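You operate a simulated robot arm through the tools that you are given. There is no shell and no other tool. Be economical: measure what you need, move in short steps, check, and stop when the job is done.

You run a simulated robot arm. Do the job below in one go: nothing can be reset, and whatever is moved stays where it is left.

## Task
Fill both frames on the filler's plates and swing the nozzle arms up.
Fine: With desiccant, dose as on their labels, none spilt; all frames stay where they lie.

Only the result counts: the job must be done as asked and must still hold three seconds after the hand-in. Knocking over, shifting, dropping, spilling or breaking anything else fails it.

## Robot
A 7-joint arm with a two-finger parallel gripper, hanging from a carriage that runs on a rail from [-1743, -52] to [536, 16] (x, y) and turns from -367 to 321 degrees about z. Base frame: it is fixed where the carriage stands at the start and does not move with it; the origin is on the floor, on the carriage's upright axis, x ahead of it, y to its left, z up; the surface under the hand at the start is at about z = 844. Lengths are in mm, angles in degrees, forces in N, time in s.
With the tool pointing down near the work surface it reaches from about 120 to 660 mm from the robot's upright axis, wherever it stands. Its first joint turns from -166.0 to 166.0 degrees. Places, roughly: dose dial [500, -500, 1000]; fill button [200, -500, 900]; spacer frame [250, 4250, 2250]; top of the blue plate [500, -300, 800]; top of the orange plate [200, -300, 800]. Payload 3.91 kg.
Tool frame: the origin (TCP) lies between the finger pads and is the grasp point; the fingertips stand 30 mm ahead of it; z points along the fingers, y is the line along which they close. Largest opening 110 mm; finger width 20, thickness 10; the body of the gripper, 48 by 112 mm, starts 55 mm behind the TCP.
Orientation is that of the tool frame in the base frame, as [roll, pitch, yaw] about the fixed x, y, z axes, in that order (R = Rz(yaw) Ry(pitch) Rx(roll)). With the fingers straight down and closing along the base's y, the tool's x points along the base's -x, its y along +y and its z along -z.

## Interface
- The arm moves only by the tool drive_tool. Its argument "rows" is a list of rows, each a list of 7 numbers: the shift along the base's x, y, z in m, then the turn, a rotation vector about the base's x, y, z in degrees, then the finger opening in m, from 0 to 0.11. In form: [[tx, ty, tz, ax, ay, az, fingers], ...]. A call has 1 to 12 rows; each row is the pose to reach, as a shift and turn from the pose commanded when the call began. Rows are played at 5 a second. More than 50 mm and 8.6 degrees between two rows, or a gripper value outside its range, and nothing of the call is played. A pose out of reach is approached as far as the arm can. The call stops where the force on the tool passes 90 N (or 10 N more than at its start, if that is more) or the arm is blocked; 0.2 s more then pass. Each finger travels about 108 mm/s and halts on what it meets, pressing with about 22 N; the grip force reading is that of the motor and also rises with nothing between the fingers. The clock runs only during rows and for 0.2 s after the last one: add rows that repeat a pose to give the fingers time. It gives the time, the measured TCP pose, the force on the tool (base axes), the opening and the grip force at its end, in the units of the frame above (readings bear some noise), with the torque about the TCP (base axes, N m) and any sound that the robot's microphone picked up, and new pictures: "show" is both (left out), scene, wrist or none.
- Cameras (640 x 400 px; columns grow to the right, rows downward): "scene" is now at [239.9, -62.9, 1584.6]; the picture's right is [-0.84, -0.55, 0.00], its down [-0.44, 0.68, -0.59] and it looks along [0.32, -0.49, -0.81] (base axes); focal length 231 px, centre (320, 200). "wrist" rides on the gripper at [72, 17, -103] in the tool frame; the picture's right is [-0.23, 0.97, 0.00], its down [-0.76, -0.18, -0.62] and it looks along [-0.61, -0.14, 0.78] (tool axes); focal length 222 px, centre (320, 200). There is no depth. A picture from a camera that has moved, and an enlarged one, comes with that camera's place and axes in the base frame and with its lens.
- lift_body(by): slides the trunk up (or, below 0, down) by that many mm; the arm and the scene camera ride with it, the base frame stays. It gives what a move gives, with no picture.
- base_move(legs): drives the robot by 1 to 6 legs, each [ahead, left, turn to the left] in mm, mm and degrees, along the robot's own axes; the way and the turn of a leg run together, so that a leg with both is an arc; at most 1500 mm and 180 degrees a leg. The arm and the cameras ride along, it lands a little off, and it stops where it bumps. It keeps to its track: a leg is cut to what the track allows. It gives what a move gives, and a new picture of the scene camera.
- head_to(pan, tilt): turns the head with the scene camera to pan (to the left, within 155 degrees either way) and tilt (down, from -29 to 69), counted from straight ahead of the robot. It gives what a move gives, and a new picture of the scene camera.
- enlarge(camera, box): a new picture of the part [left, top, right, bottom] of that camera's present view, enlarged. The clock stands still meanwhile.
- finish_job(): hands the job in; it is judged then, once.

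Work in short steps. Places have to be worked out from the pictures, the camera data and where the tool is seen: move nearer, look again, correct. Check each grasp and each placing, and mend what went wrong. You have 120 turns and 260 pictures in all, those below and enlarged ones among them. Open the gripper and draw the arm clear of the work before you hand the job in, unless the task says otherwise; then end with one line.

The tools are called after "Emit:" as name(argument=value, ...) on one line, values as JSON. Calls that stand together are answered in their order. drive_tool: Moves the arm, as the interface text tells. Its arguments: {"type":"object","properties":{"rows":{"type":"array"},"show":{"type":"string","enum":["both","scene","wrist","none"]}},"required":["rows"]} The other tools are called the same way: lift_body (by) slides the trunk up or down; base_move (legs) drives the base; head_to (pan, tilt) turns the head that bears the scene camera; enlarge (camera, box) takes an enlarged picture of a part of a camera's view; finish_job () hands the job in.

At the start:

```text
time: 0.0
ee_pos: [332.8, -334.2, 1350.9]
tcp_rot: [179.9, -0.1, -180.0]
force: [-0.7, -0.1, 0.5]
ft_torque: [0.0, -0.03, 0.0]
grip_width: 110.3
grip_force: 0.0
trunk travel left (down, up): [-275.0, 305.0]
robot x, y, heading: [-4.3, -0.7, -0.1]
head pan, tilt: [-56.8, 53.9]
```

scene: 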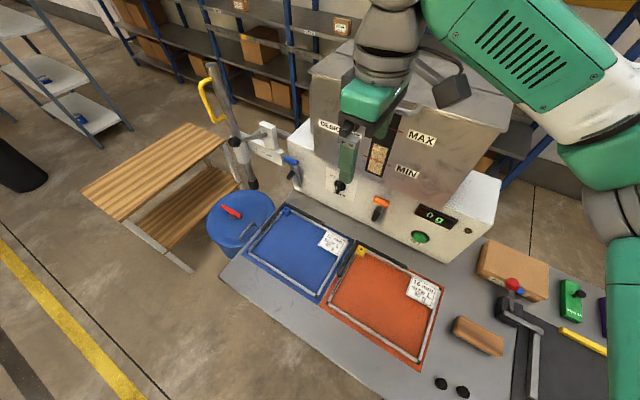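
wrist: 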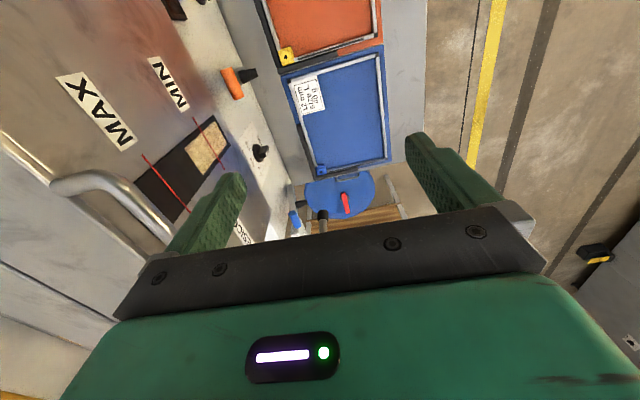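

The scene shows a filler machine with two plates, labels, a display "0g", a green button, levers. I enlarge the pictures to read labels and the machine.

Emit:
enlarge(camera="scene", box=[220, 180, 460, 370])

Emit:
enlarge(camera="scene", box=[270, 60, 510, 260])

Emit:
enlarge(camera="wrist", box=[220, 0, 420, 220])

Emit:
enlarge(camera="scene", box=[180, 60, 320, 260])

Emit:
enlarge(camera="scene", box=[430, 220, 640, 400])

```text
2.11 times, centred on (340, 275) of scene
camera zoom: at [239.9, -62.9, 1584.6], right [-0.84, -0.55, 0.0], down [-0.44, 0.68, -0.59], along [0.32, -0.49, -0.81], focal length 487 px, centre (278, 42)
```

zoom: 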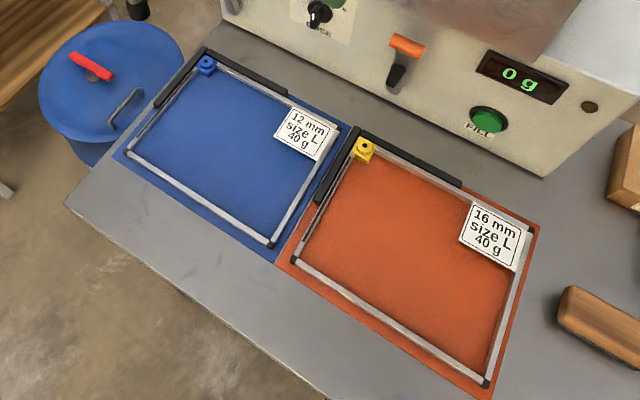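

```text
2.00 times, centred on (390, 160) of scene
camera zoom: at [239.9, -62.9, 1584.6], right [-0.84, -0.55, 0.0], down [-0.44, 0.68, -0.59], along [0.32, -0.49, -0.81], focal length 463 px, centre (180, 280)
```

zoom: 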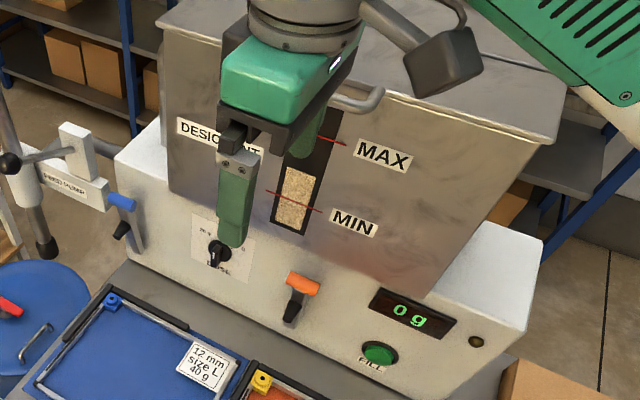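

```text
1.82 times, centred on (320, 110) of wrist
camera zoom: at [261.9, -317.1, 1453.1], right [0.23, 0.97, 0.0], down [0.76, -0.18, 0.62], along [0.61, -0.14, -0.78], focal length 404 px, centre (320, 364)
```

zoom: 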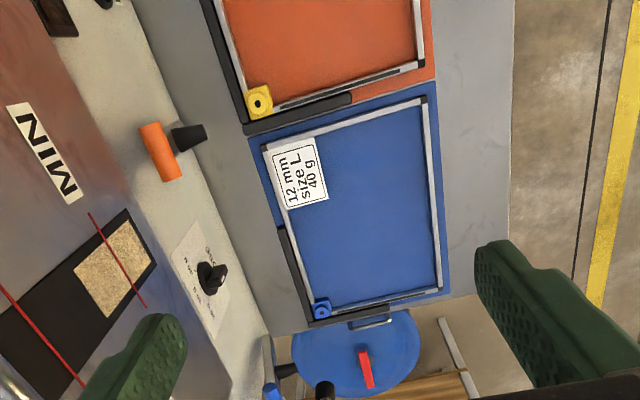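

```text
2.00 times, centred on (250, 160) of scene
camera zoom: at [239.9, -62.9, 1584.6], right [-0.84, -0.55, 0.0], down [-0.44, 0.68, -0.59], along [0.32, -0.49, -0.81], focal length 463 px, centre (460, 280)
```

zoom: 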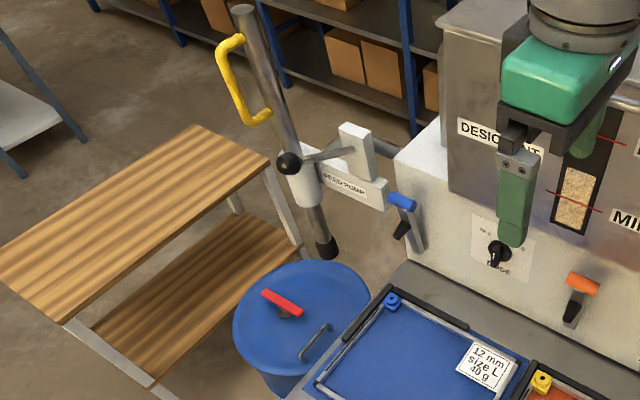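

```text
2.22 times, centred on (535, 310) of scene
camera zoom: at [239.9, -62.9, 1584.6], right [-0.84, -0.55, 0.0], down [-0.44, 0.68, -0.59], along [0.32, -0.49, -0.81], focal length 514 px, centre (-158, -44)
```

zoom: 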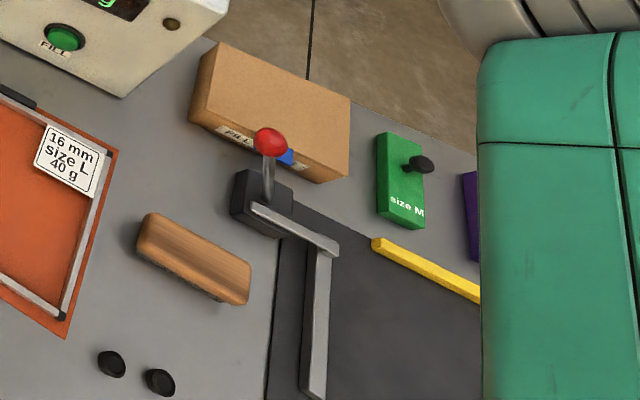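

Both labels read 40 g (12 mm and 16 mm, size L). I need a close look at the dial, the levers and the display, so I look with the head first.

Emit:
enlarge(camera="scene", box=[320, 155, 400, 225])

Emit:
enlarge(camera="wrist", box=[210, 50, 310, 240])

Emit:
head_to(pan=-100, tilt=45)

```text
5.71 times, centred on (360, 190) of scene
camera zoom: at [239.9, -62.9, 1584.6], right [-0.84, -0.55, 0.0], down [-0.44, 0.68, -0.59], along [0.32, -0.49, -0.81], focal length 1322 px, centre (91, 257)
```

zoom: 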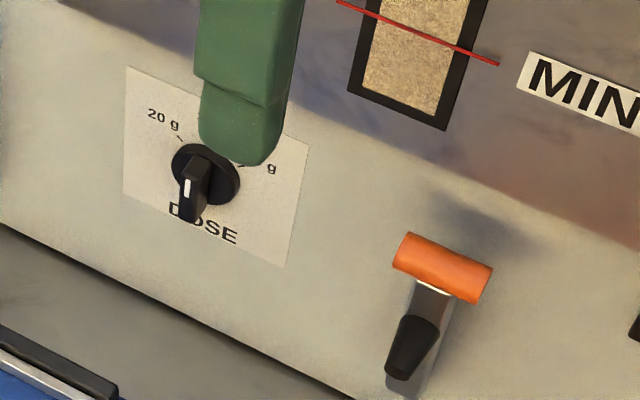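

```text
2.11 times, centred on (260, 145) of wrist
camera zoom: at [261.9, -317.1, 1453.1], right [0.23, 0.97, 0.0], down [0.76, -0.18, 0.62], along [0.61, -0.14, -0.78], focal length 468 px, centre (446, 316)
```

zoom: 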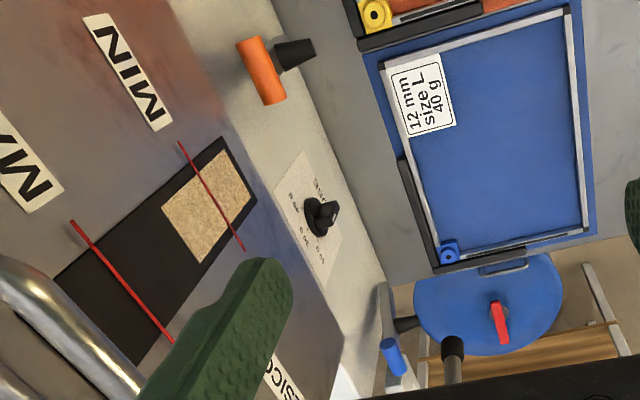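

```text
time: 1.1
ee_pos: [332.3, -334.2, 1350.9]
tcp_rot: [-180.0, 0.0, -180.0]
force: [-0.4, 0.1, 0.7]
ft_torque: [0.0, 0.0, 0.0]
grip_width: 109.8
grip_force: 0.1
trunk travel left (down, up): [-275.0, 305.0]
robot x, y, heading: [-0.5, 0.4, 0.0]
head pan, tilt: [-100.0, 45.0]
camera scene: at [185.7, -81.7, 1596.6], right [-0.98, 0.17, 0.0], down [0.12, 0.7, -0.71], along [-0.12, -0.7, -0.71], focal length 231 px, centre (320, 200)
```

scene: 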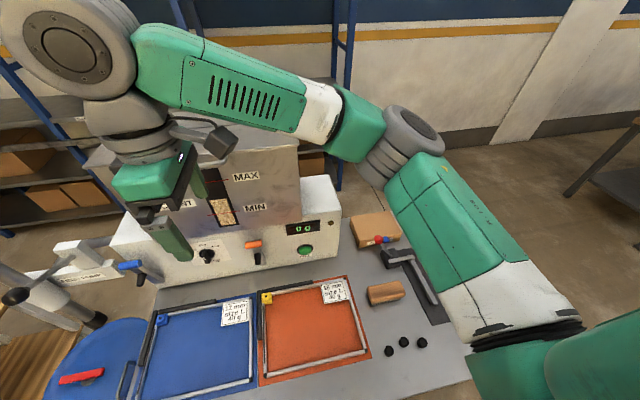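

The front face of the filler is parallel to x, and the nozzle arms sit in line with the corner keys. I turn the tool to point horizontally at the machine (fingers along -y, camera on top), backing off in y.

Emit:
drive_tool(rows=[[0, 0.01, 0, -4.907, 4.907, 4.907, 0.11], [0, 0.02, 0, -9.814, 9.814, 9.814, 0.11], [0, 0.03, 0, -14.72, 14.72, 14.72, 0.11], [0, 0.04, 0, -19.63, 19.63, 19.63, 0.11], [0, 0.05, 0, -24.53, 24.53, 24.53, 0.11], [0, 0.06, 0, -29.44, 29.44, 29.44, 0.11], [0, 0.07, 0, -34.35, 34.35, 34.35, 0.11], [0, 0.08, 0, -39.25, 39.25, 39.25, 0.11], [0, 0.08, 0, -44.16, 44.16, 44.16, 0.11], [0, 0.08, 0, -49.07, 49.07, 49.07, 0.11], [0, 0.08, 0, -53.98, 53.98, 53.98, 0.11], [0, 0.08, 0, -58.88, 58.88, 58.88, 0.11]], show="scene")

```text
time: 3.9
ee_pos: [360.2, -330.6, 1262.2]
tcp_rot: [-155.4, -73.7, -125.5]
force: [0.4, -0.3, -0.4]
ft_torque: [-0.02, -0.02, 0.01]
grip_width: 110.1
grip_force: 0.0
out of reach, approached as far as the arm can: row 7, 8, 9, 10, 11, 12
trunk travel left (down, up): [-275.0, 305.0]
robot x, y, heading: [-1.5, -0.7, 0.2]
head pan, tilt: [-100.0, 45.0]
stopped in row 12: the arm was blocked; the commanded pose is now the measured one
camera scene: at [185.6, -81.7, 1596.5], right [-0.98, 0.17, 0.0], down [0.12, 0.7, -0.71], along [-0.12, -0.7, -0.71], focal length 231 px, centre (320, 200)
```

scene: 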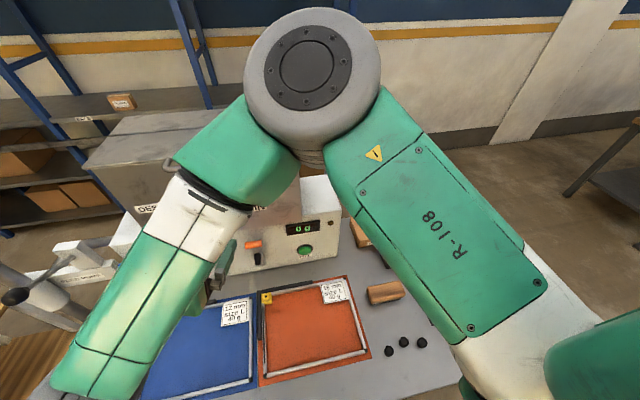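

The arm folds too close to its own axis; I back the carriage 250 mm along x to give room.

Emit:
base_move(legs=[[-250, 0, 0]])

```text
time: 5.7
ee_pos: [113.3, -336.6, 1262.4]
tcp_rot: [-155.4, -73.7, -125.5]
force: [0.4, 0.9, -0.4]
ft_torque: [0.08, -0.01, -0.02]
grip_width: 110.0
grip_force: 0.1
trunk travel left (down, up): [-275.0, 305.0]
robot x, y, heading: [-250.7, -5.9, -0.0]
head pan, tilt: [-100.0, 45.0]
camera scene: at [-62.6, -89.1, 1596.6], right [-0.98, 0.17, 0.0], down [0.12, 0.7, -0.71], along [-0.12, -0.7, -0.71], focal length 231 px, centre (320, 200)
```

scene: 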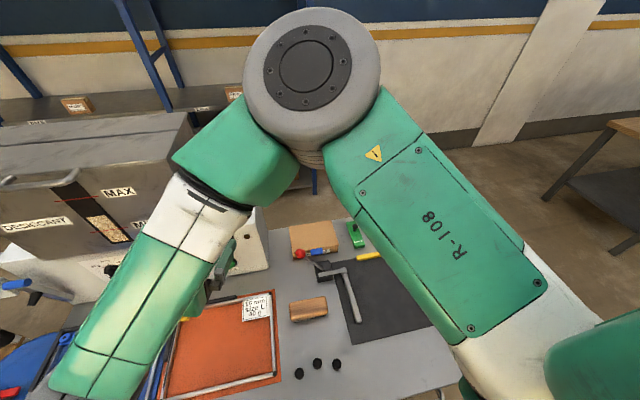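

Now I swing the TCP back to x≈330 and complete the turn to exactly horizontal.

Emit:
drive_tool(rows=[[0.035, 0.01, 0, -2.35, 1.37, 1.8, 0.11], [0.07, 0.02, 0, -4.7, 2.73, 3.6, 0.11], [0.105, 0.03, 0, -7.05, 4.1, 5.4, 0.11], [0.14, 0.04, 0, -9.4, 5.47, 7.2, 0.11], [0.175, 0.04, 0, -11.75, 6.83, 9.0, 0.11], [0.21, 0.04, 0, -14.1, 8.2, 10.8, 0.11], [0.245, 0.04, 0, -14.1, 8.2, 10.8, 0.11], [0.28, 0.04, 0, -14.1, 8.2, 10.8, 0.11]])

```text
time: 7.5
ee_pos: [393.1, -297.5, 1264.2]
tcp_rot: [66.4, -89.9, 23.7]
force: [1.2, -0.3, -0.5]
ft_torque: [-0.03, -0.03, 0.04]
grip_width: 109.9
grip_force: 0.0
trunk travel left (down, up): [-275.0, 305.0]
robot x, y, heading: [-248.2, -9.4, 0.1]
head pan, tilt: [-100.0, 45.0]
camera scene: at [-62.7, -89.2, 1596.6], right [-0.98, 0.17, 0.0], down [0.12, 0.7, -0.71], along [-0.12, -0.7, -0.71], focal length 231 px, centre (320, 200)
camera wrist: at [377.8, -193.7, 1335.0], right [-0.97, 0.0, -0.23], down [0.18, 0.62, -0.76], along [0.14, -0.78, -0.61], focal length 222 px, centre (320, 200)
```

scene: 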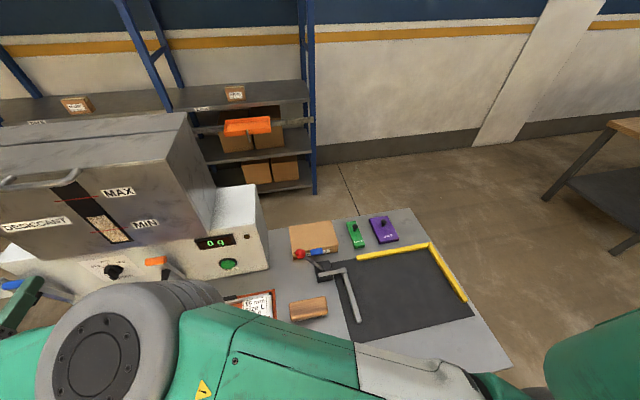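
wrist: 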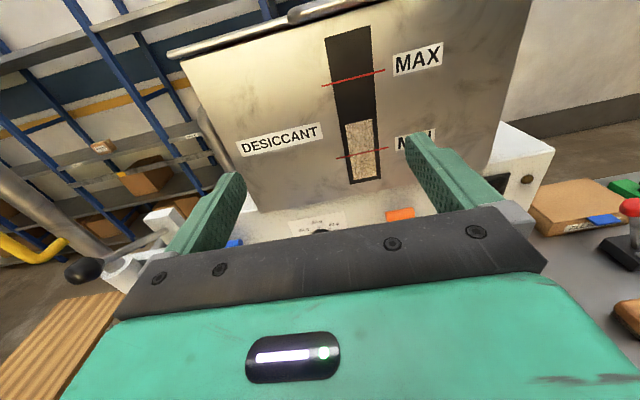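

The pose works. I estimate dial ≈ (447,-496,998), button ≈ (163,-515,921), orange handle ≈ (303,-470,1060). I lower the tool to get a close view of the face.

Emit:
drive_tool(rows=[[0, 0.01, -0.045, 0, 0, 0, 0.08], [0, 0.02, -0.09, 0, 0, 0, 0.05], [0, 0.03, -0.135, 0, 0, 0, 0.02], [0, 0.03, -0.16, 0, 0, 0, 0.0], [0, 0.03, -0.16, 0, 0, 0, 0.0]])

Emit:
head_to(pan=-70, tilt=45)

```text
time: 8.7
ee_pos: [392.1, -267.1, 1103.5]
tcp_rot: [91.6, -89.9, -1.7]
force: [0.2, -0.1, 0.0]
ft_torque: [-0.01, -0.05, -0.01]
grip_width: 0.1
grip_force: 21.6
trunk travel left (down, up): [-275.0, 305.0]
robot x, y, heading: [-249.1, -8.7, -0.0]
head pan, tilt: [-100.0, 45.0]
camera scene: at [-62.7, -89.1, 1596.5], right [-0.98, 0.17, 0.0], down [0.12, 0.7, -0.71], along [-0.12, -0.7, -0.71], focal length 231 px, centre (320, 200)
camera wrist: at [377.3, -163.4, 1174.4], right [-0.97, 0.0, -0.23], down [0.18, 0.62, -0.76], along [0.14, -0.78, -0.61], focal length 222 px, centre (320, 200)
```

scene: 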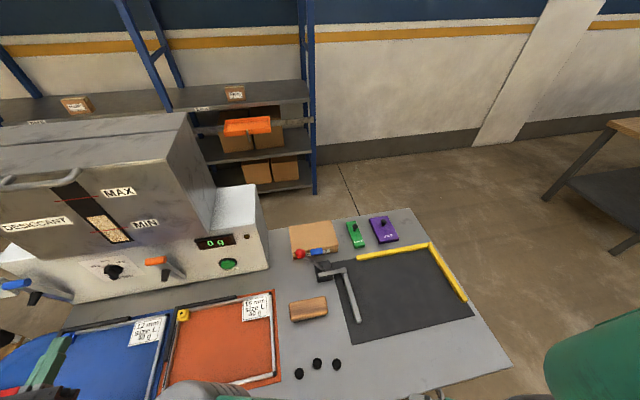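
wrist: 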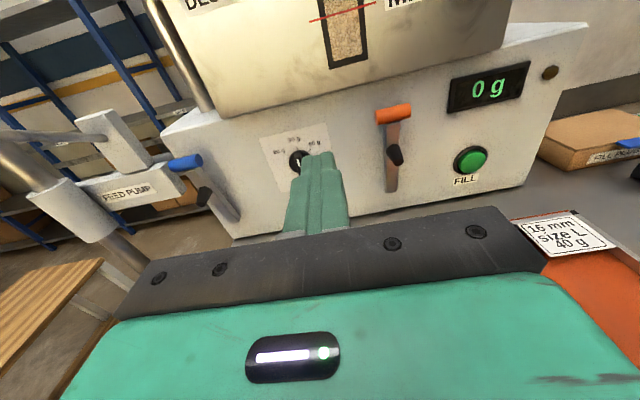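

```text
time: 9.7
ee_pos: [392.8, -266.5, 1103.0]
tcp_rot: [92.1, -90.0, -1.9]
force: [-0.3, -0.4, -0.6]
ft_torque: [0.02, 0.0, 0.0]
grip_width: 0.0
grip_force: 22.2
trunk travel left (down, up): [-275.0, 305.0]
robot x, y, heading: [-251.4, -4.3, -0.1]
head pan, tilt: [-70.0, 45.0]
camera scene: at [-20.8, -85.5, 1596.6], right [-0.94, -0.34, 0.0], down [-0.24, 0.66, -0.71], along [0.24, -0.66, -0.71], focal length 231 px, centre (320, 200)
```

scene: 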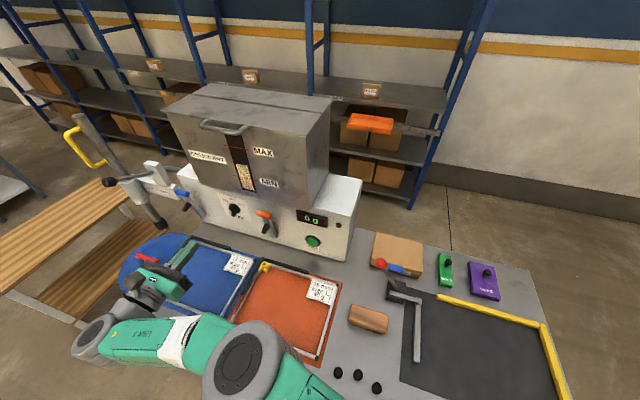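

I now see the whole face. I enlarge the dial, nozzle arms, and the pump.

Emit:
enlarge(camera="wrist", box=[240, 80, 430, 200])

Emit:
enlarge(camera="wrist", box=[60, 90, 260, 240])

Emit:
enlarge(camera="scene", box=[130, 160, 370, 370])

```text
3.33 times, centred on (335, 140) of wrist
camera zoom: at [377.4, -163.5, 1174.8], right [-0.97, 0.0, -0.23], down [0.18, 0.62, -0.76], along [0.14, -0.78, -0.61], focal length 740 px, centre (270, 400)
```

zoom: 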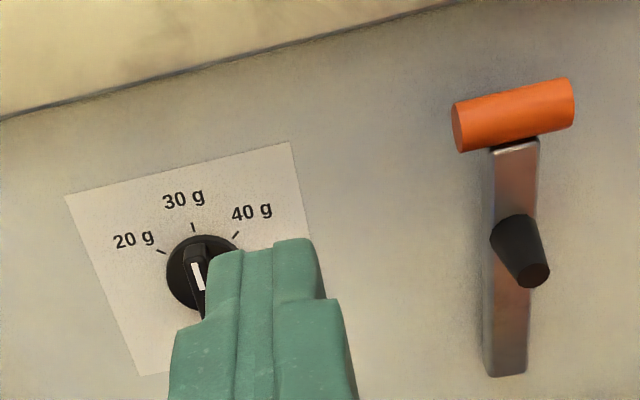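

```text
2.67 times, centred on (160, 165) of wrist
camera zoom: at [377.4, -163.5, 1174.8], right [-0.97, 0.0, -0.23], down [0.18, 0.62, -0.76], along [0.14, -0.78, -0.61], focal length 592 px, centre (747, 293)
```

zoom: 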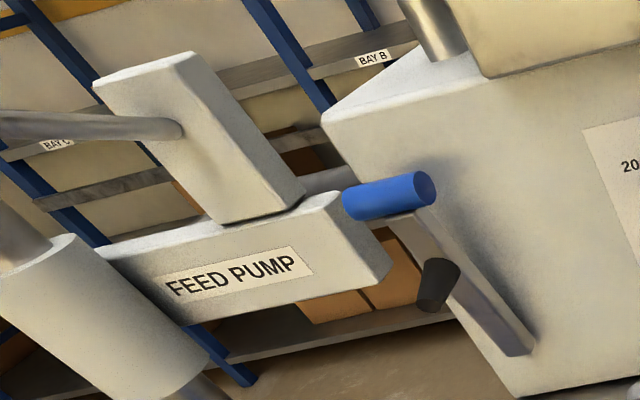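

```text
1.90 times, centred on (250, 265) of scene
camera zoom: at [-20.8, -85.5, 1596.6], right [-0.94, -0.34, 0.0], down [-0.24, 0.66, -0.71], along [0.24, -0.66, -0.71], focal length 441 px, centre (453, 76)
```

zoom: 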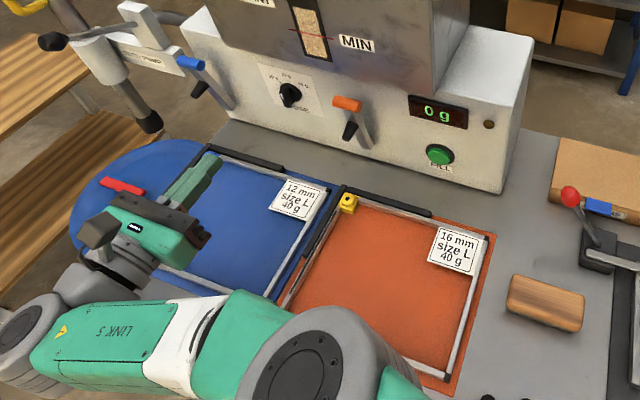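

The dial has 20/30/40 g positions (≈(450,-500,1000)); it appears to be at 30. I shift the tool sideways and closer to see dial and levers unobstructed.

Emit:
drive_tool(rows=[[-0.02, -0.02, -0.03, 0, 0, 0, 0.0], [-0.04, -0.04, -0.06, 0, 0, 0, 0.0], [-0.045, -0.06, -0.08, 0, 0, 0, 0.0], [-0.045, -0.06, -0.08, 0, 0, 0, 0.0]], show="wrist")

Emit:
enlarge(camera="wrist", box=[160, 30, 320, 130])

Emit:
enlarge(camera="wrist", box=[320, 30, 520, 155])

```text
time: 10.7
ee_pos: [347.3, -326.9, 1022.6]
tcp_rot: [94.5, -90.0, -4.3]
force: [-0.1, 0.7, 0.6]
ft_torque: [0.0, 0.0, 0.01]
grip_width: 0.0
grip_force: 22.1
trunk travel left (down, up): [-275.0, 305.0]
robot x, y, heading: [-247.7, -8.5, 0.2]
head pan, tilt: [-70.0, 45.0]
camera wrist: at [332.3, -224.5, 1094.1], right [-0.97, 0.0, -0.23], down [0.18, 0.62, -0.76], along [0.14, -0.78, -0.61], focal length 222 px, centre (320, 200)
```

wrist: 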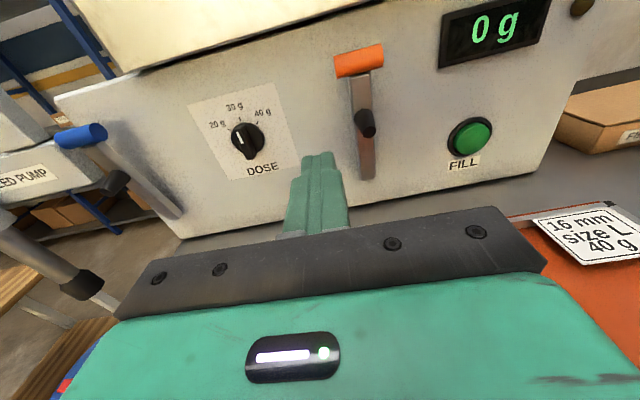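

```text
4.00 times, centred on (240, 80) of wrist
camera zoom: at [332.3, -224.5, 1094.1], right [-0.97, 0.0, -0.23], down [0.18, 0.62, -0.76], along [0.14, -0.78, -0.61], focal length 888 px, centre (640, 680)
```

zoom: 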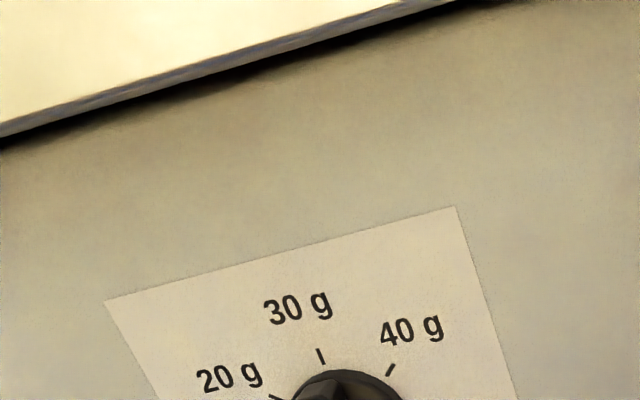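

```text
3.20 times, centred on (420, 92) of wrist
camera zoom: at [332.3, -224.5, 1094.1], right [-0.97, 0.0, -0.23], down [0.18, 0.62, -0.76], along [0.14, -0.78, -0.61], focal length 711 px, centre (0, 544)
```

zoom: 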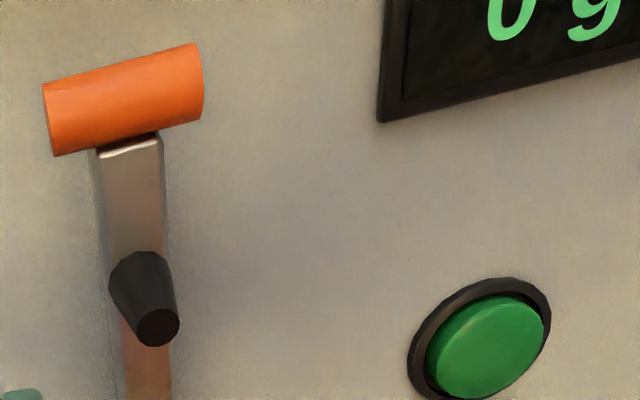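

Emit:
enlarge(camera="wrist", box=[190, 85, 300, 185])

Emit:
enlarge(camera="wrist", box=[320, 30, 400, 190])

```text
4.00 times, centred on (245, 135) of wrist
camera zoom: at [332.3, -224.5, 1094.1], right [-0.97, 0.0, -0.23], down [0.18, 0.62, -0.76], along [0.14, -0.78, -0.61], focal length 888 px, centre (620, 460)
```

zoom: 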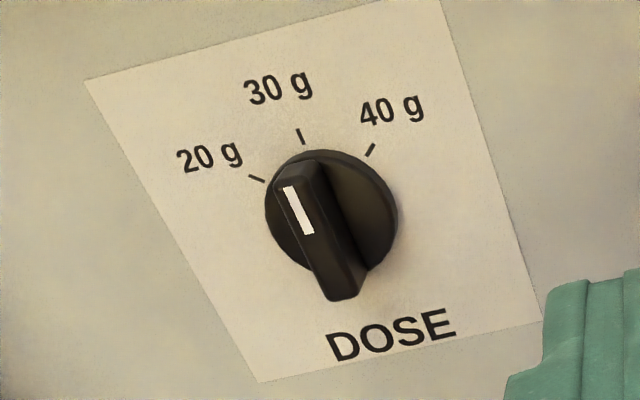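

```text
2.50 times, centred on (360, 110) of wrist
camera zoom: at [332.3, -224.5, 1094.1], right [-0.97, 0.0, -0.23], down [0.18, 0.62, -0.76], along [0.14, -0.78, -0.61], focal length 555 px, centre (220, 425)
```

zoom: 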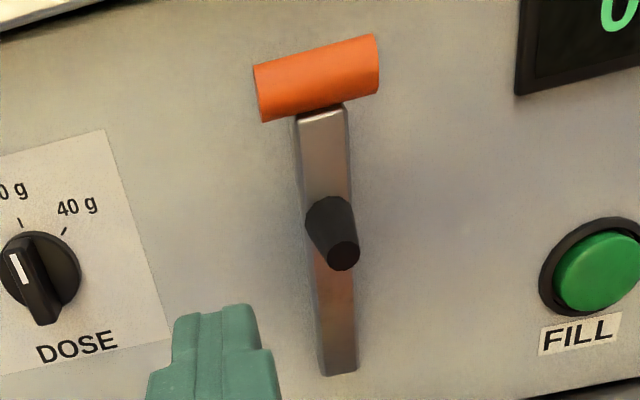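

The knob points to 30 g and 40 g is about 45–48° clockwise; knob axis ≈ (454,-511,997), bar front at y≈-487. I approach it with fingers open 40 mm.

Emit:
drive_tool(rows=[[0.04, 0, -0.01, 0, 0, 0, 0.02], [0.08, -0.02, -0.02, 0, 0, 0, 0.04], [0.107, -0.05, -0.025, 0, 0, 0, 0.045], [0.107, -0.09, -0.025, 0, 0, 0, 0.045], [0.107, -0.09, -0.025, 0, 0, 0, 0.045]])

Emit:
enlarge(camera="wrist", box=[220, 60, 420, 210])

```text
time: 11.9
ee_pos: [350.2, -397.5, 1034.2]
tcp_rot: [73.0, -89.8, 17.1]
force: [-0.7, -0.9, -0.1]
ft_torque: [0.0, -0.04, 0.04]
grip_width: 45.1
grip_force: 0.0
out of reach, approached as far as the arm can: row 1, 2, 3, 4, 5
trunk travel left (down, up): [-275.0, 305.0]
robot x, y, heading: [-244.7, -7.1, 0.2]
head pan, tilt: [-70.0, 45.0]
camera scene: at [-20.6, -85.5, 1596.6], right [-0.94, -0.34, 0.0], down [-0.24, 0.66, -0.71], along [0.24, -0.66, -0.71], focal length 231 px, centre (320, 200)
camera wrist: at [335.4, -295.3, 1105.2], right [-0.97, 0.0, -0.23], down [0.18, 0.62, -0.76], along [0.14, -0.78, -0.61], focal length 222 px, centre (320, 200)
```

scene: 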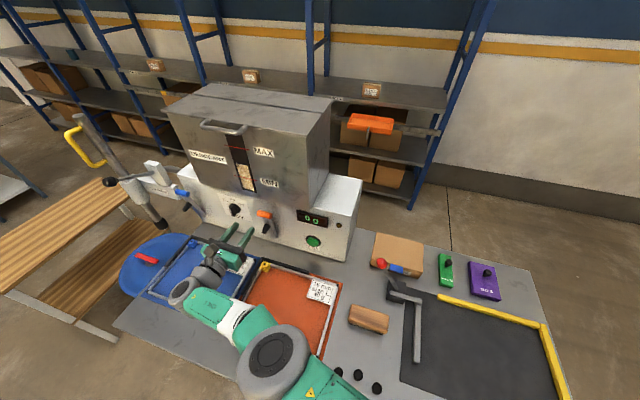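
wrist: 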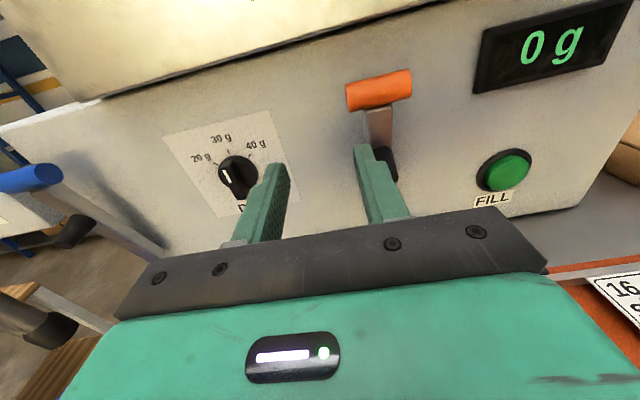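

```text
2.67 times, centred on (320, 135) of wrist
camera zoom: at [335.4, -295.3, 1105.2], right [-0.97, 0.0, -0.23], down [0.18, 0.62, -0.76], along [0.14, -0.78, -0.61], focal length 592 px, centre (320, 373)
```

zoom: 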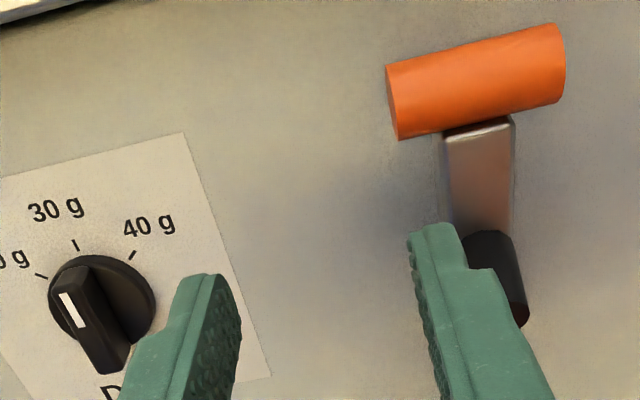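

It is at the reach limit; the fingers are clear of the nozzle arm, so I slide the carriage +105 mm in x.

Emit:
drive_tool(rows=[[0, 0.03, 0, 0, 0, 0, 0.045], [0, 0.03, 0, 0, 0, 0, 0.045]], show="none")

Emit:
base_move(legs=[[110, 0, 0]])

```text
time: 12.5
ee_pos: [349.4, -368.2, 1034.6]
tcp_rot: [109.7, -90.0, -19.6]
force: [-0.4, 0.0, -0.5]
ft_torque: [0.03, -0.03, -0.03]
grip_width: 44.9
grip_force: 0.0
trunk travel left (down, up): [-275.0, 305.0]
robot x, y, heading: [-242.8, -5.7, 0.1]
head pan, tilt: [-70.0, 45.0]
```

```text
time: 13.7
ee_pos: [459.6, -363.8, 1034.2]
tcp_rot: [95.0, -90.0, -4.9]
force: [0.8, 0.0, 0.5]
ft_torque: [-0.02, -0.01, 0.01]
grip_width: 45.0
grip_force: 0.1
trunk travel left (down, up): [-275.0, 305.0]
robot x, y, heading: [-138.7, -2.0, 0.2]
head pan, tilt: [-70.0, 45.0]
camera scene: at [88.3, -81.9, 1596.6], right [-0.94, -0.34, 0.0], down [-0.24, 0.66, -0.71], along [0.24, -0.66, -0.71], focal length 231 px, centre (320, 200)
```

scene: 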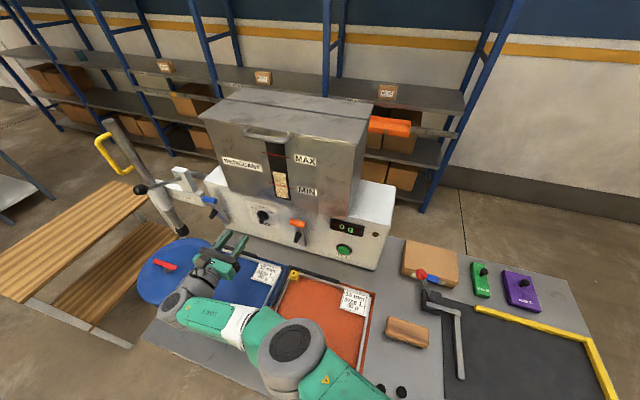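

TCP is now at (459.6,-363.8,1034). I move to just in front of the knob and look.

Emit:
drive_tool(rows=[[-0.003, -0.02, -0.02, 0, 0, 0, 0.045], [-0.0055, -0.04, -0.037, 0, 0, 0, 0.045], [-0.0055, -0.066, -0.037, 0, 0, 0, 0.045], [-0.0055, -0.066, -0.037, 0, 0, 0, 0.045]], show="wrist")

Emit:
enlarge(camera="wrist", box=[220, 60, 420, 210])

```text
time: 14.7
ee_pos: [435.4, -422.8, 1010.1]
tcp_rot: [90.5, -90.0, -0.2]
force: [0.5, 0.1, 0.8]
ft_torque: [0.0, -0.01, -0.01]
grip_width: 44.9
grip_force: 0.1
out of reach, approached as far as the arm can: row 1, 2, 3, 4
trunk travel left (down, up): [-275.0, 305.0]
robot x, y, heading: [-134.6, -7.0, 0.1]
head pan, tilt: [-70.0, 45.0]
camera wrist: at [420.6, -320.1, 1080.6], right [-0.97, 0.0, -0.23], down [0.17, 0.62, -0.76], along [0.14, -0.78, -0.61], focal length 222 px, centre (320, 200)
```

wrist: 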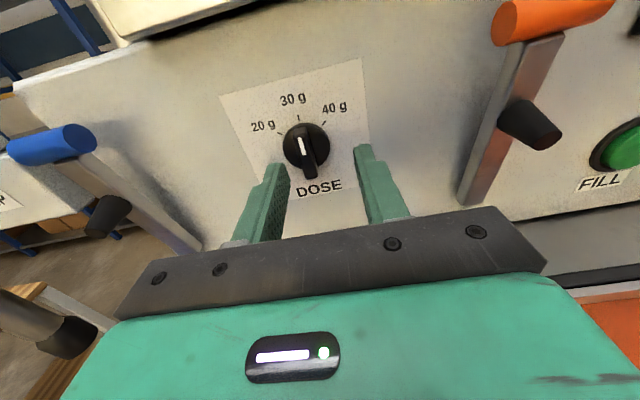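

```text
2.67 times, centred on (320, 135) of wrist
camera zoom: at [420.6, -320.1, 1080.6], right [-0.97, 0.0, -0.23], down [0.17, 0.62, -0.76], along [0.14, -0.78, -0.61], focal length 592 px, centre (320, 373)
```

zoom: 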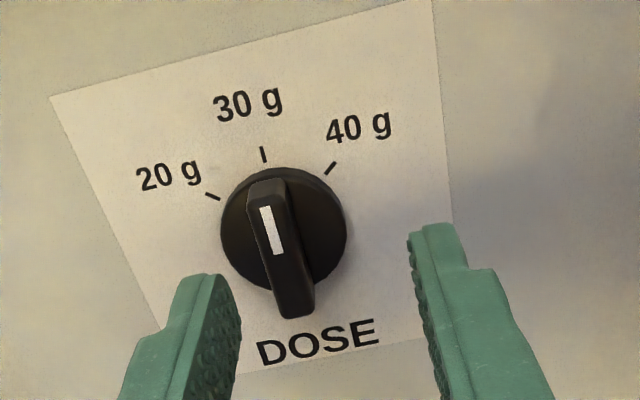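

Still at the reach limit. I back the arm off toward -x/+y, then bring the carriage 180 mm closer.

Emit:
drive_tool(rows=[[0, 0.04, 0, 0, 0, 0, 0.045], [-0.02, 0.08, 0, 0, 0, 0, 0.045], [-0.06, 0.1, 0, 0, 0, 0, 0.045], [-0.1, 0.1, 0, 0, 0, 0, 0.045], [-0.14, 0.1, 0, 0, 0, 0, 0.045], [-0.14, 0.1, 0, 0, 0, 0, 0.045]], show="none")

Emit:
base_move(legs=[[180, 0, 0]])

```text
time: 16.1
ee_pos: [295.9, -321.7, 1010.8]
tcp_rot: [71.4, -90.0, 19.0]
force: [-0.9, 0.4, -0.8]
ft_torque: [-0.04, 0.0, 0.03]
grip_width: 45.0
grip_force: 0.1
trunk travel left (down, up): [-275.0, 305.0]
robot x, y, heading: [-138.3, -8.1, 0.2]
head pan, tilt: [-70.0, 45.0]
```

```text
time: 17.6
ee_pos: [475.2, -316.9, 1010.0]
tcp_rot: [95.9, -90.0, -5.9]
force: [-0.4, 0.2, -0.2]
ft_torque: [-0.02, 0.0, 0.0]
grip_width: 45.0
grip_force: 0.0
trunk travel left (down, up): [-275.0, 305.0]
robot x, y, heading: [40.1, 1.4, -0.2]
head pan, tilt: [-70.0, 45.0]
camera scene: at [268.1, -76.7, 1596.6], right [-0.94, -0.34, 0.0], down [-0.24, 0.66, -0.71], along [0.24, -0.66, -0.71], focal length 231 px, centre (320, 200)
```

scene: 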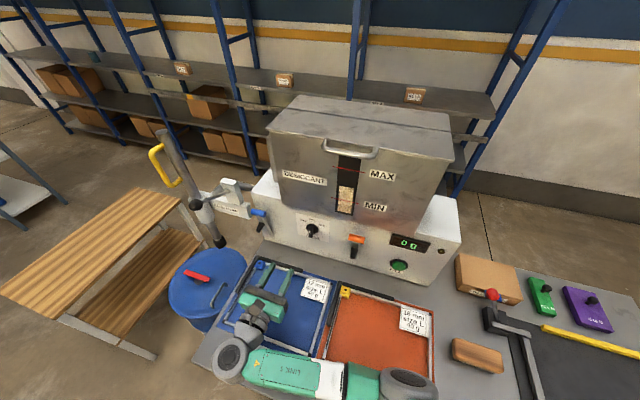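

Knob re-estimated at (453,-511,997). Approach to y=-430.

Emit:
drive_tool(rows=[[-0.022, -0.02, -0.013, 0, 0, 0, 0.045], [-0.022, -0.06, -0.013, 0, 0, 0, 0.045], [-0.022, -0.113, -0.013, 0, 0, 0, 0.045], [-0.022, -0.113, -0.013, 0, 0, 0, 0.045]], show="wrist")

Emit:
drive_tool(rows=[[-0.022, -0.02, -0.013, 0, 0, 0, 0.045], [-0.022, -0.06, -0.013, 0, 0, 0, 0.045], [-0.022, -0.09, -0.013, 0, 0, 0, 0.045], [-0.022, -0.113, -0.013, 0, 0, 0, 0.045], [-0.022, -0.113, -0.013, 0, 0, 0, 0.045]], show="wrist")

```text
refused: row 3 steps farther than a row can; nothing moved
```

```text
time: 18.8
ee_pos: [454.1, -430.7, 996.3]
tcp_rot: [88.2, -89.9, 1.9]
force: [-1.2, -0.4, -0.4]
ft_torque: [0.01, 0.0, 0.01]
grip_width: 45.0
grip_force: 0.1
trunk travel left (down, up): [-275.0, 305.0]
robot x, y, heading: [44.4, 4.6, 0.0]
head pan, tilt: [-70.0, 45.0]
camera wrist: at [438.1, -327.6, 1068.4], right [-0.97, 0.0, -0.23], down [0.18, 0.62, -0.76], along [0.14, -0.78, -0.61], focal length 222 px, centre (320, 200)
```

wrist: 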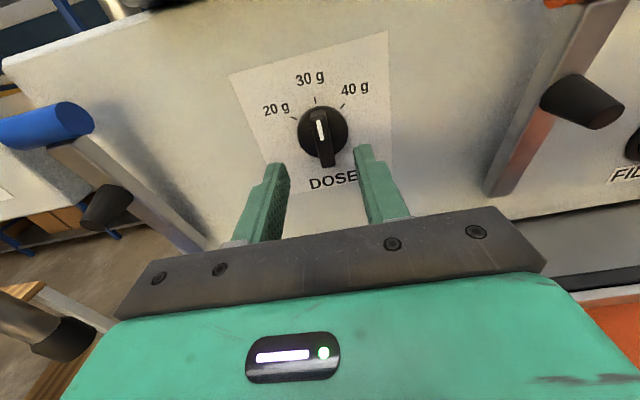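

On axis. I advance 38 mm so the tips straddle the bar, still open.

Emit:
drive_tool(rows=[[-0.001, -0.015, 0, 0, 0, 0, 0.045], [-0.001, -0.03, 0, 0, 0, 0, 0.045], [-0.001, -0.038, 0, 0, 0, 0, 0.045], [-0.001, -0.038, 0, 0, 0, 0, 0.045]], show="wrist")

Emit:
enlarge(camera="wrist", box=[240, 80, 400, 200])

```text
time: 19.8
ee_pos: [452.6, -466.5, 998.6]
tcp_rot: [100.4, -89.8, -10.3]
force: [0.7, 0.6, -0.3]
ft_torque: [0.0, -0.02, -0.01]
grip_width: 45.1
grip_force: 0.1
trunk travel left (down, up): [-275.0, 305.0]
robot x, y, heading: [41.4, 1.1, 0.1]
head pan, tilt: [-70.0, 45.0]
camera wrist: at [437.3, -365.4, 1068.5], right [-0.97, 0.0, -0.23], down [0.18, 0.62, -0.76], along [0.14, -0.78, -0.61], focal length 222 px, centre (320, 200)
```

wrist: 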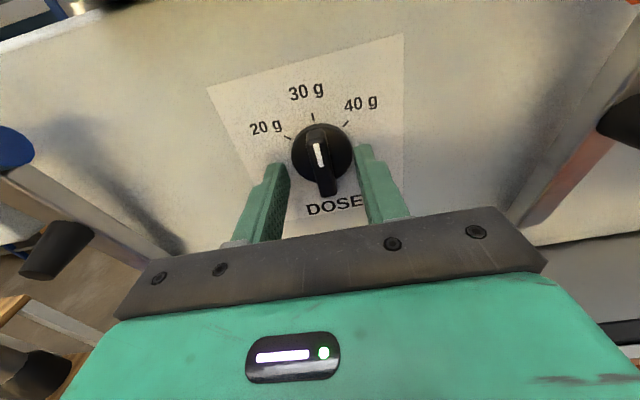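

```text
3.33 times, centred on (320, 140) of wrist
camera zoom: at [437.3, -365.4, 1068.5], right [-0.97, 0.0, -0.23], down [0.18, 0.62, -0.76], along [0.14, -0.78, -0.61], focal length 740 px, centre (320, 400)
```

zoom: 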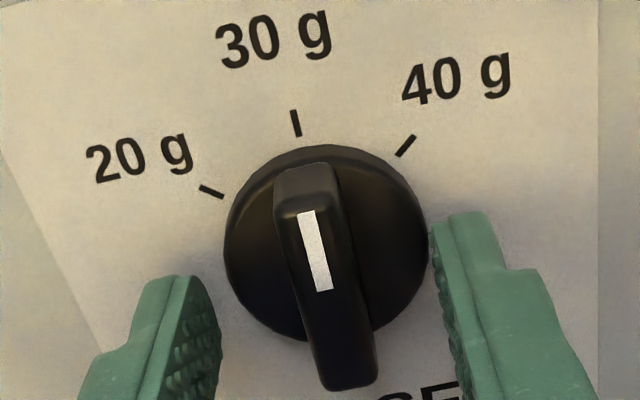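

Tips are overlapping the bar by ~10 mm. I go 5 mm deeper and close on the bar.

Emit:
drive_tool(rows=[[0, -0.005, -0.001, 0, 0, 0, 0.045], [0, -0.005, -0.001, 0, 0, 0, 0.02], [0, -0.005, -0.001, 0, 0, 0, 0.0], [0, -0.005, -0.001, 0, 0, 0, 0.0]], show="wrist")

```text
time: 20.8
ee_pos: [458.7, -469.5, 994.8]
tcp_rot: [-170.5, -89.8, -99.1]
force: [17.9, 12.6, -9.3]
ft_torque: [-0.47, 0.04, 1.59]
grip_width: 26.8
grip_force: 44.8
trunk travel left (down, up): [-275.0, 305.0]
robot x, y, heading: [41.2, -2.8, 0.3]
head pan, tilt: [-70.0, 45.0]
camera wrist: at [441.6, -366.4, 1066.6], right [-0.97, -0.01, -0.23], down [0.17, 0.63, -0.76], along [0.15, -0.78, -0.61], focal length 222 px, centre (320, 200)
```

wrist: 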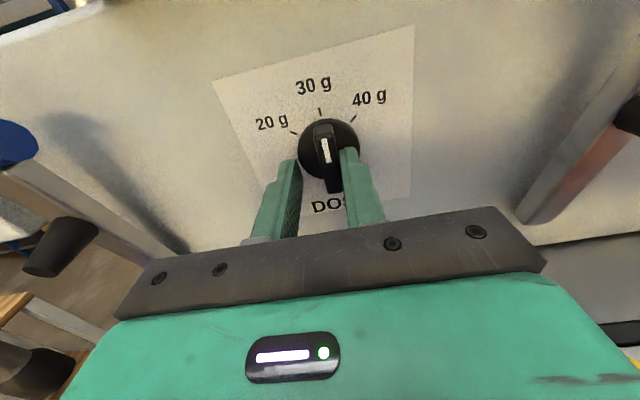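

The closing stopped at 26.8 mm with the tool pushed in +x, so something is off. I look closely.

Emit:
enlarge(camera="wrist", box=[260, 90, 400, 210])

Emit:
enlarge(camera="scene", box=[250, 200, 370, 320])

```text
3.33 times, centred on (330, 150) of wrist
camera zoom: at [441.6, -366.4, 1066.6], right [-0.97, -0.01, -0.23], down [0.17, 0.63, -0.76], along [0.15, -0.78, -0.61], focal length 740 px, centre (287, 367)
```

zoom: 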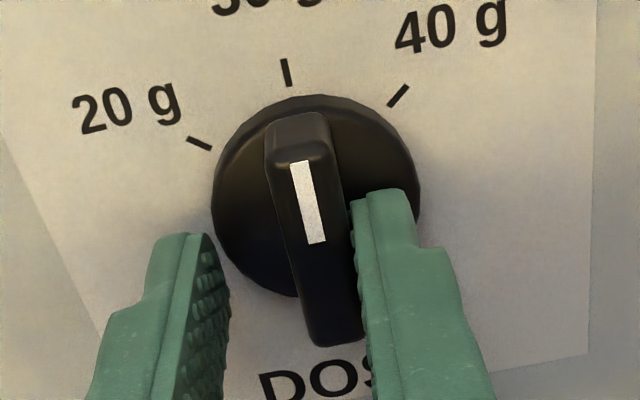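

```text
3.33 times, centred on (310, 260) of scene
camera zoom: at [269.7, -75.1, 1596.7], right [-0.94, -0.34, 0.0], down [-0.24, 0.67, -0.71], along [0.24, -0.66, -0.71], focal length 771 px, centre (353, 0)
```

zoom: 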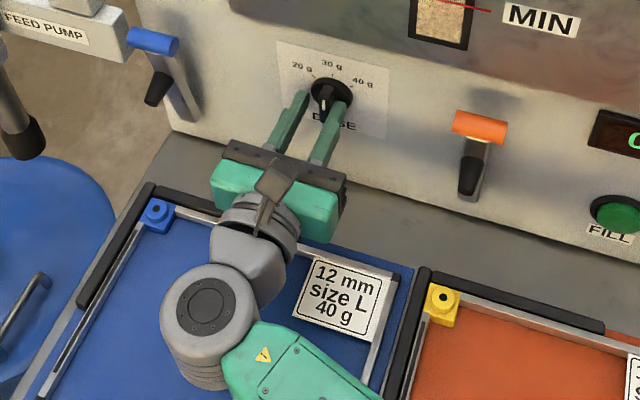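

The left finger appears to have met the knob's base disc rim, being too deep. I open, back off ~7 mm, recentre and close again.

Emit:
drive_tool(rows=[[0, 0, 0, 0, 0, 0, 0.045], [0, 0.007, 0.001, 0, 0, 0, 0.045], [0, 0.007, 0.001, 0, 0, 0, 0.045], [0, 0.007, 0.001, 0, 0, 0, 0.045]], show="none")

Emit:
drive_tool(rows=[[0, 0, 0, 0, 0, 0, 0.03], [0, 0, 0, 0, 0, 0, 0.02], [0, 0, 0, 0, 0, 0, 0.005], [0, 0, 0, 0, 0, 0, 0.005]], show="wrist")

Emit:
enlarge(camera="wrist", box=[260, 90, 400, 210])

```text
time: 21.8
ee_pos: [453.1, -467.4, 996.8]
tcp_rot: [82.8, -90.0, 7.2]
force: [0.7, 0.0, -0.3]
ft_torque: [-0.03, 0.0, 0.0]
grip_width: 45.0
grip_force: 0.1
trunk travel left (down, up): [-275.0, 305.0]
robot x, y, heading: [44.0, 3.1, 0.0]
head pan, tilt: [-70.0, 45.0]
```

```text
time: 22.8
ee_pos: [451.4, -466.9, 997.3]
tcp_rot: [81.6, -89.9, 8.4]
force: [-12.6, 2.1, 4.9]
ft_torque: [0.05, -0.03, 0.39]
grip_width: 12.2
grip_force: 45.3
trunk travel left (down, up): [-275.0, 305.0]
robot x, y, heading: [43.4, -0.3, 0.3]
head pan, tilt: [-70.0, 45.0]
camera wrist: at [435.3, -363.6, 1068.1], right [-0.97, 0.0, -0.23], down [0.18, 0.62, -0.76], along [0.14, -0.78, -0.61], focal length 222 px, centre (320, 200)
```

wrist: 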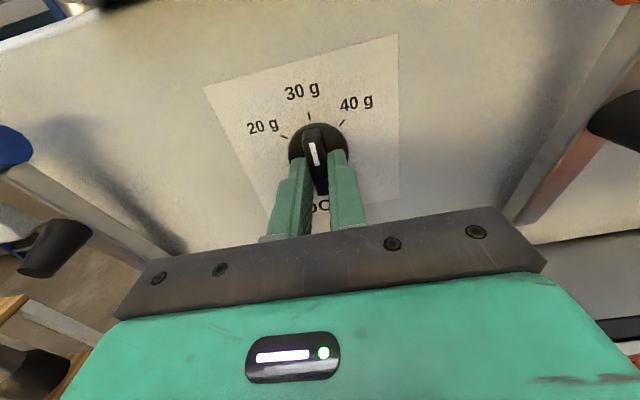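

```text
3.33 times, centred on (330, 150) of wrist
camera zoom: at [435.3, -363.6, 1068.1], right [-0.97, 0.0, -0.23], down [0.18, 0.62, -0.76], along [0.14, -0.78, -0.61], focal length 740 px, centre (287, 367)
```

zoom: 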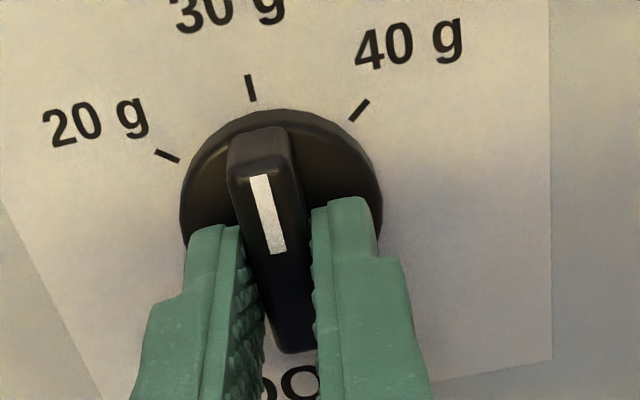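

The bar is gripped (12.2 mm). I turn it clockwise (−y axis) by 47°.

Emit:
drive_tool(rows=[[0, 0, 0, 0, -8, 0, 0.0], [0, 0, 0, 0, -16, 0, 0.0], [0, 0, 0, 0, -24, 0, 0.0], [0, 0, 0, 0, -32, 0, 0.0], [0, 0, 0, 0, -40, 0, 0.0], [0, 0, 0, 0, -47, 0, 0.0], [0, 0, 0, 0, -47, 0, 0.0]], show="wrist")

Emit:
enlarge(camera="wrist", box=[260, 90, 400, 210])

```text
time: 24.4
ee_pos: [452.4, -465.9, 997.2]
tcp_rot: [-89.7, -42.9, 180.0]
force: [-3.7, -1.8, 5.8]
ft_torque: [0.21, -0.02, 1.43]
grip_width: 12.0
grip_force: 45.0
trunk travel left (down, up): [-275.0, 305.0]
robot x, y, heading: [42.4, -0.0, 0.1]
head pan, tilt: [-70.0, 45.0]
camera wrist: at [389.8, -363.5, 1033.1], right [-0.5, 0.0, -0.87], down [0.68, 0.62, -0.39], along [0.54, -0.78, -0.31], focal length 222 px, centre (320, 200)
```

wrist: 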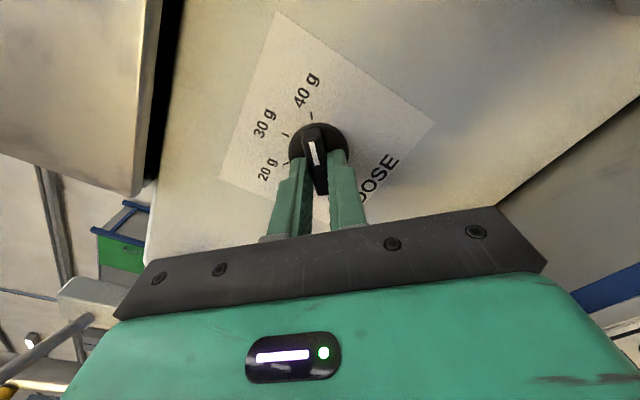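

```text
3.33 times, centred on (330, 150) of wrist
camera zoom: at [389.8, -363.5, 1033.1], right [-0.5, 0.0, -0.87], down [0.68, 0.62, -0.39], along [0.54, -0.78, -0.31], focal length 740 px, centre (287, 367)
```

zoom: 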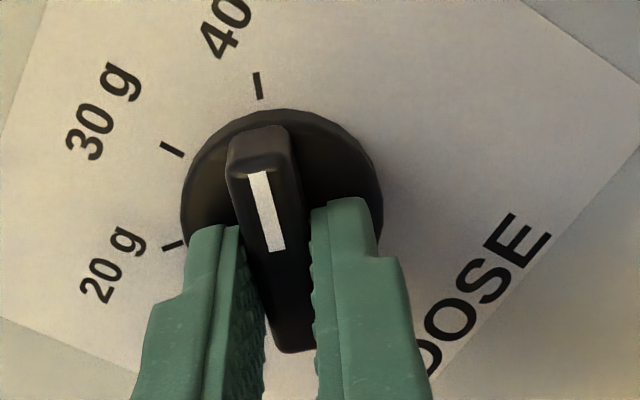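

The 40 g tick sits ~3° past the pointer compared with the 30 g tick before; I turn 3° more, then release and back off.

Emit:
drive_tool(rows=[[0, 0, 0, 0, -3, 0, 0.0], [0, 0, 0, 0, -3, 0, 0.0], [0, 0, 0, 0, -3, 0, 0.04], [0, 0, 0, 0, -3, 0, 0.045], [0, 0.03, 0, 0, -3, 0, 0.045], [0, 0.06, 0, 0, -3, 0, 0.045], [0, 0.06, 0, 0, 4, 0, 0.045], [0, 0.06, 0, 0, 12, 0, 0.045], [0, 0.06, 0, 0, 20, 0, 0.045], [0, 0.06, 0, 0, 28, 0, 0.045], [0, 0.06, 0, 0, 36, 0, 0.045], [0, 0.06, 0, 0, 43, 0, 0.045]], show="wrist")

Emit:
enlarge(camera="wrist", box=[240, 60, 400, 200])

```text
time: 27.0
ee_pos: [453.7, -405.7, 997.2]
tcp_rot: [-90.0, -86.3, -180.0]
force: [0.0, -0.1, 0.3]
ft_torque: [0.02, 0.0, -0.01]
grip_width: 45.2
grip_force: 0.1
trunk travel left (down, up): [-275.0, 305.0]
robot x, y, heading: [38.8, 1.5, -0.2]
head pan, tilt: [-70.0, 45.0]
camera wrist: at [432.7, -302.4, 1067.1], right [-0.96, 0.0, -0.29], down [0.23, 0.62, -0.75], along [0.18, -0.78, -0.6], focal length 222 px, centre (320, 200)
```

wrist: 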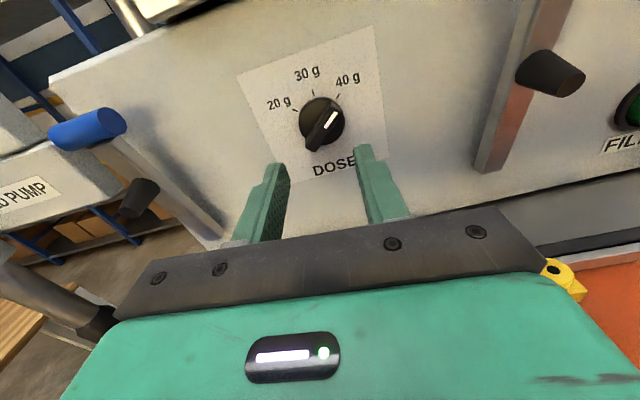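

```text
2.86 times, centred on (320, 130) of wrist
camera zoom: at [432.7, -302.4, 1067.1], right [-0.96, 0.0, -0.29], down [0.23, 0.62, -0.75], along [0.18, -0.78, -0.6], focal length 635 px, centre (320, 400)
```

zoom: 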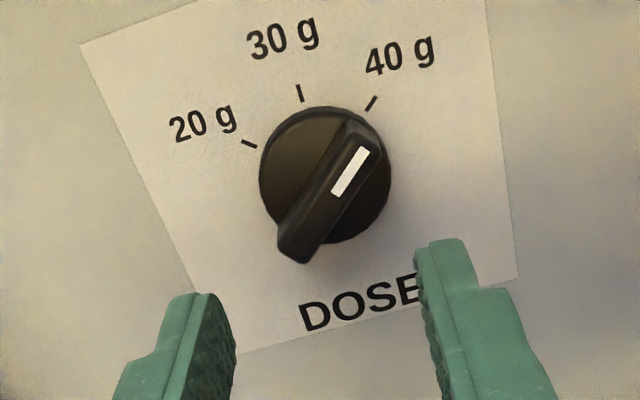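

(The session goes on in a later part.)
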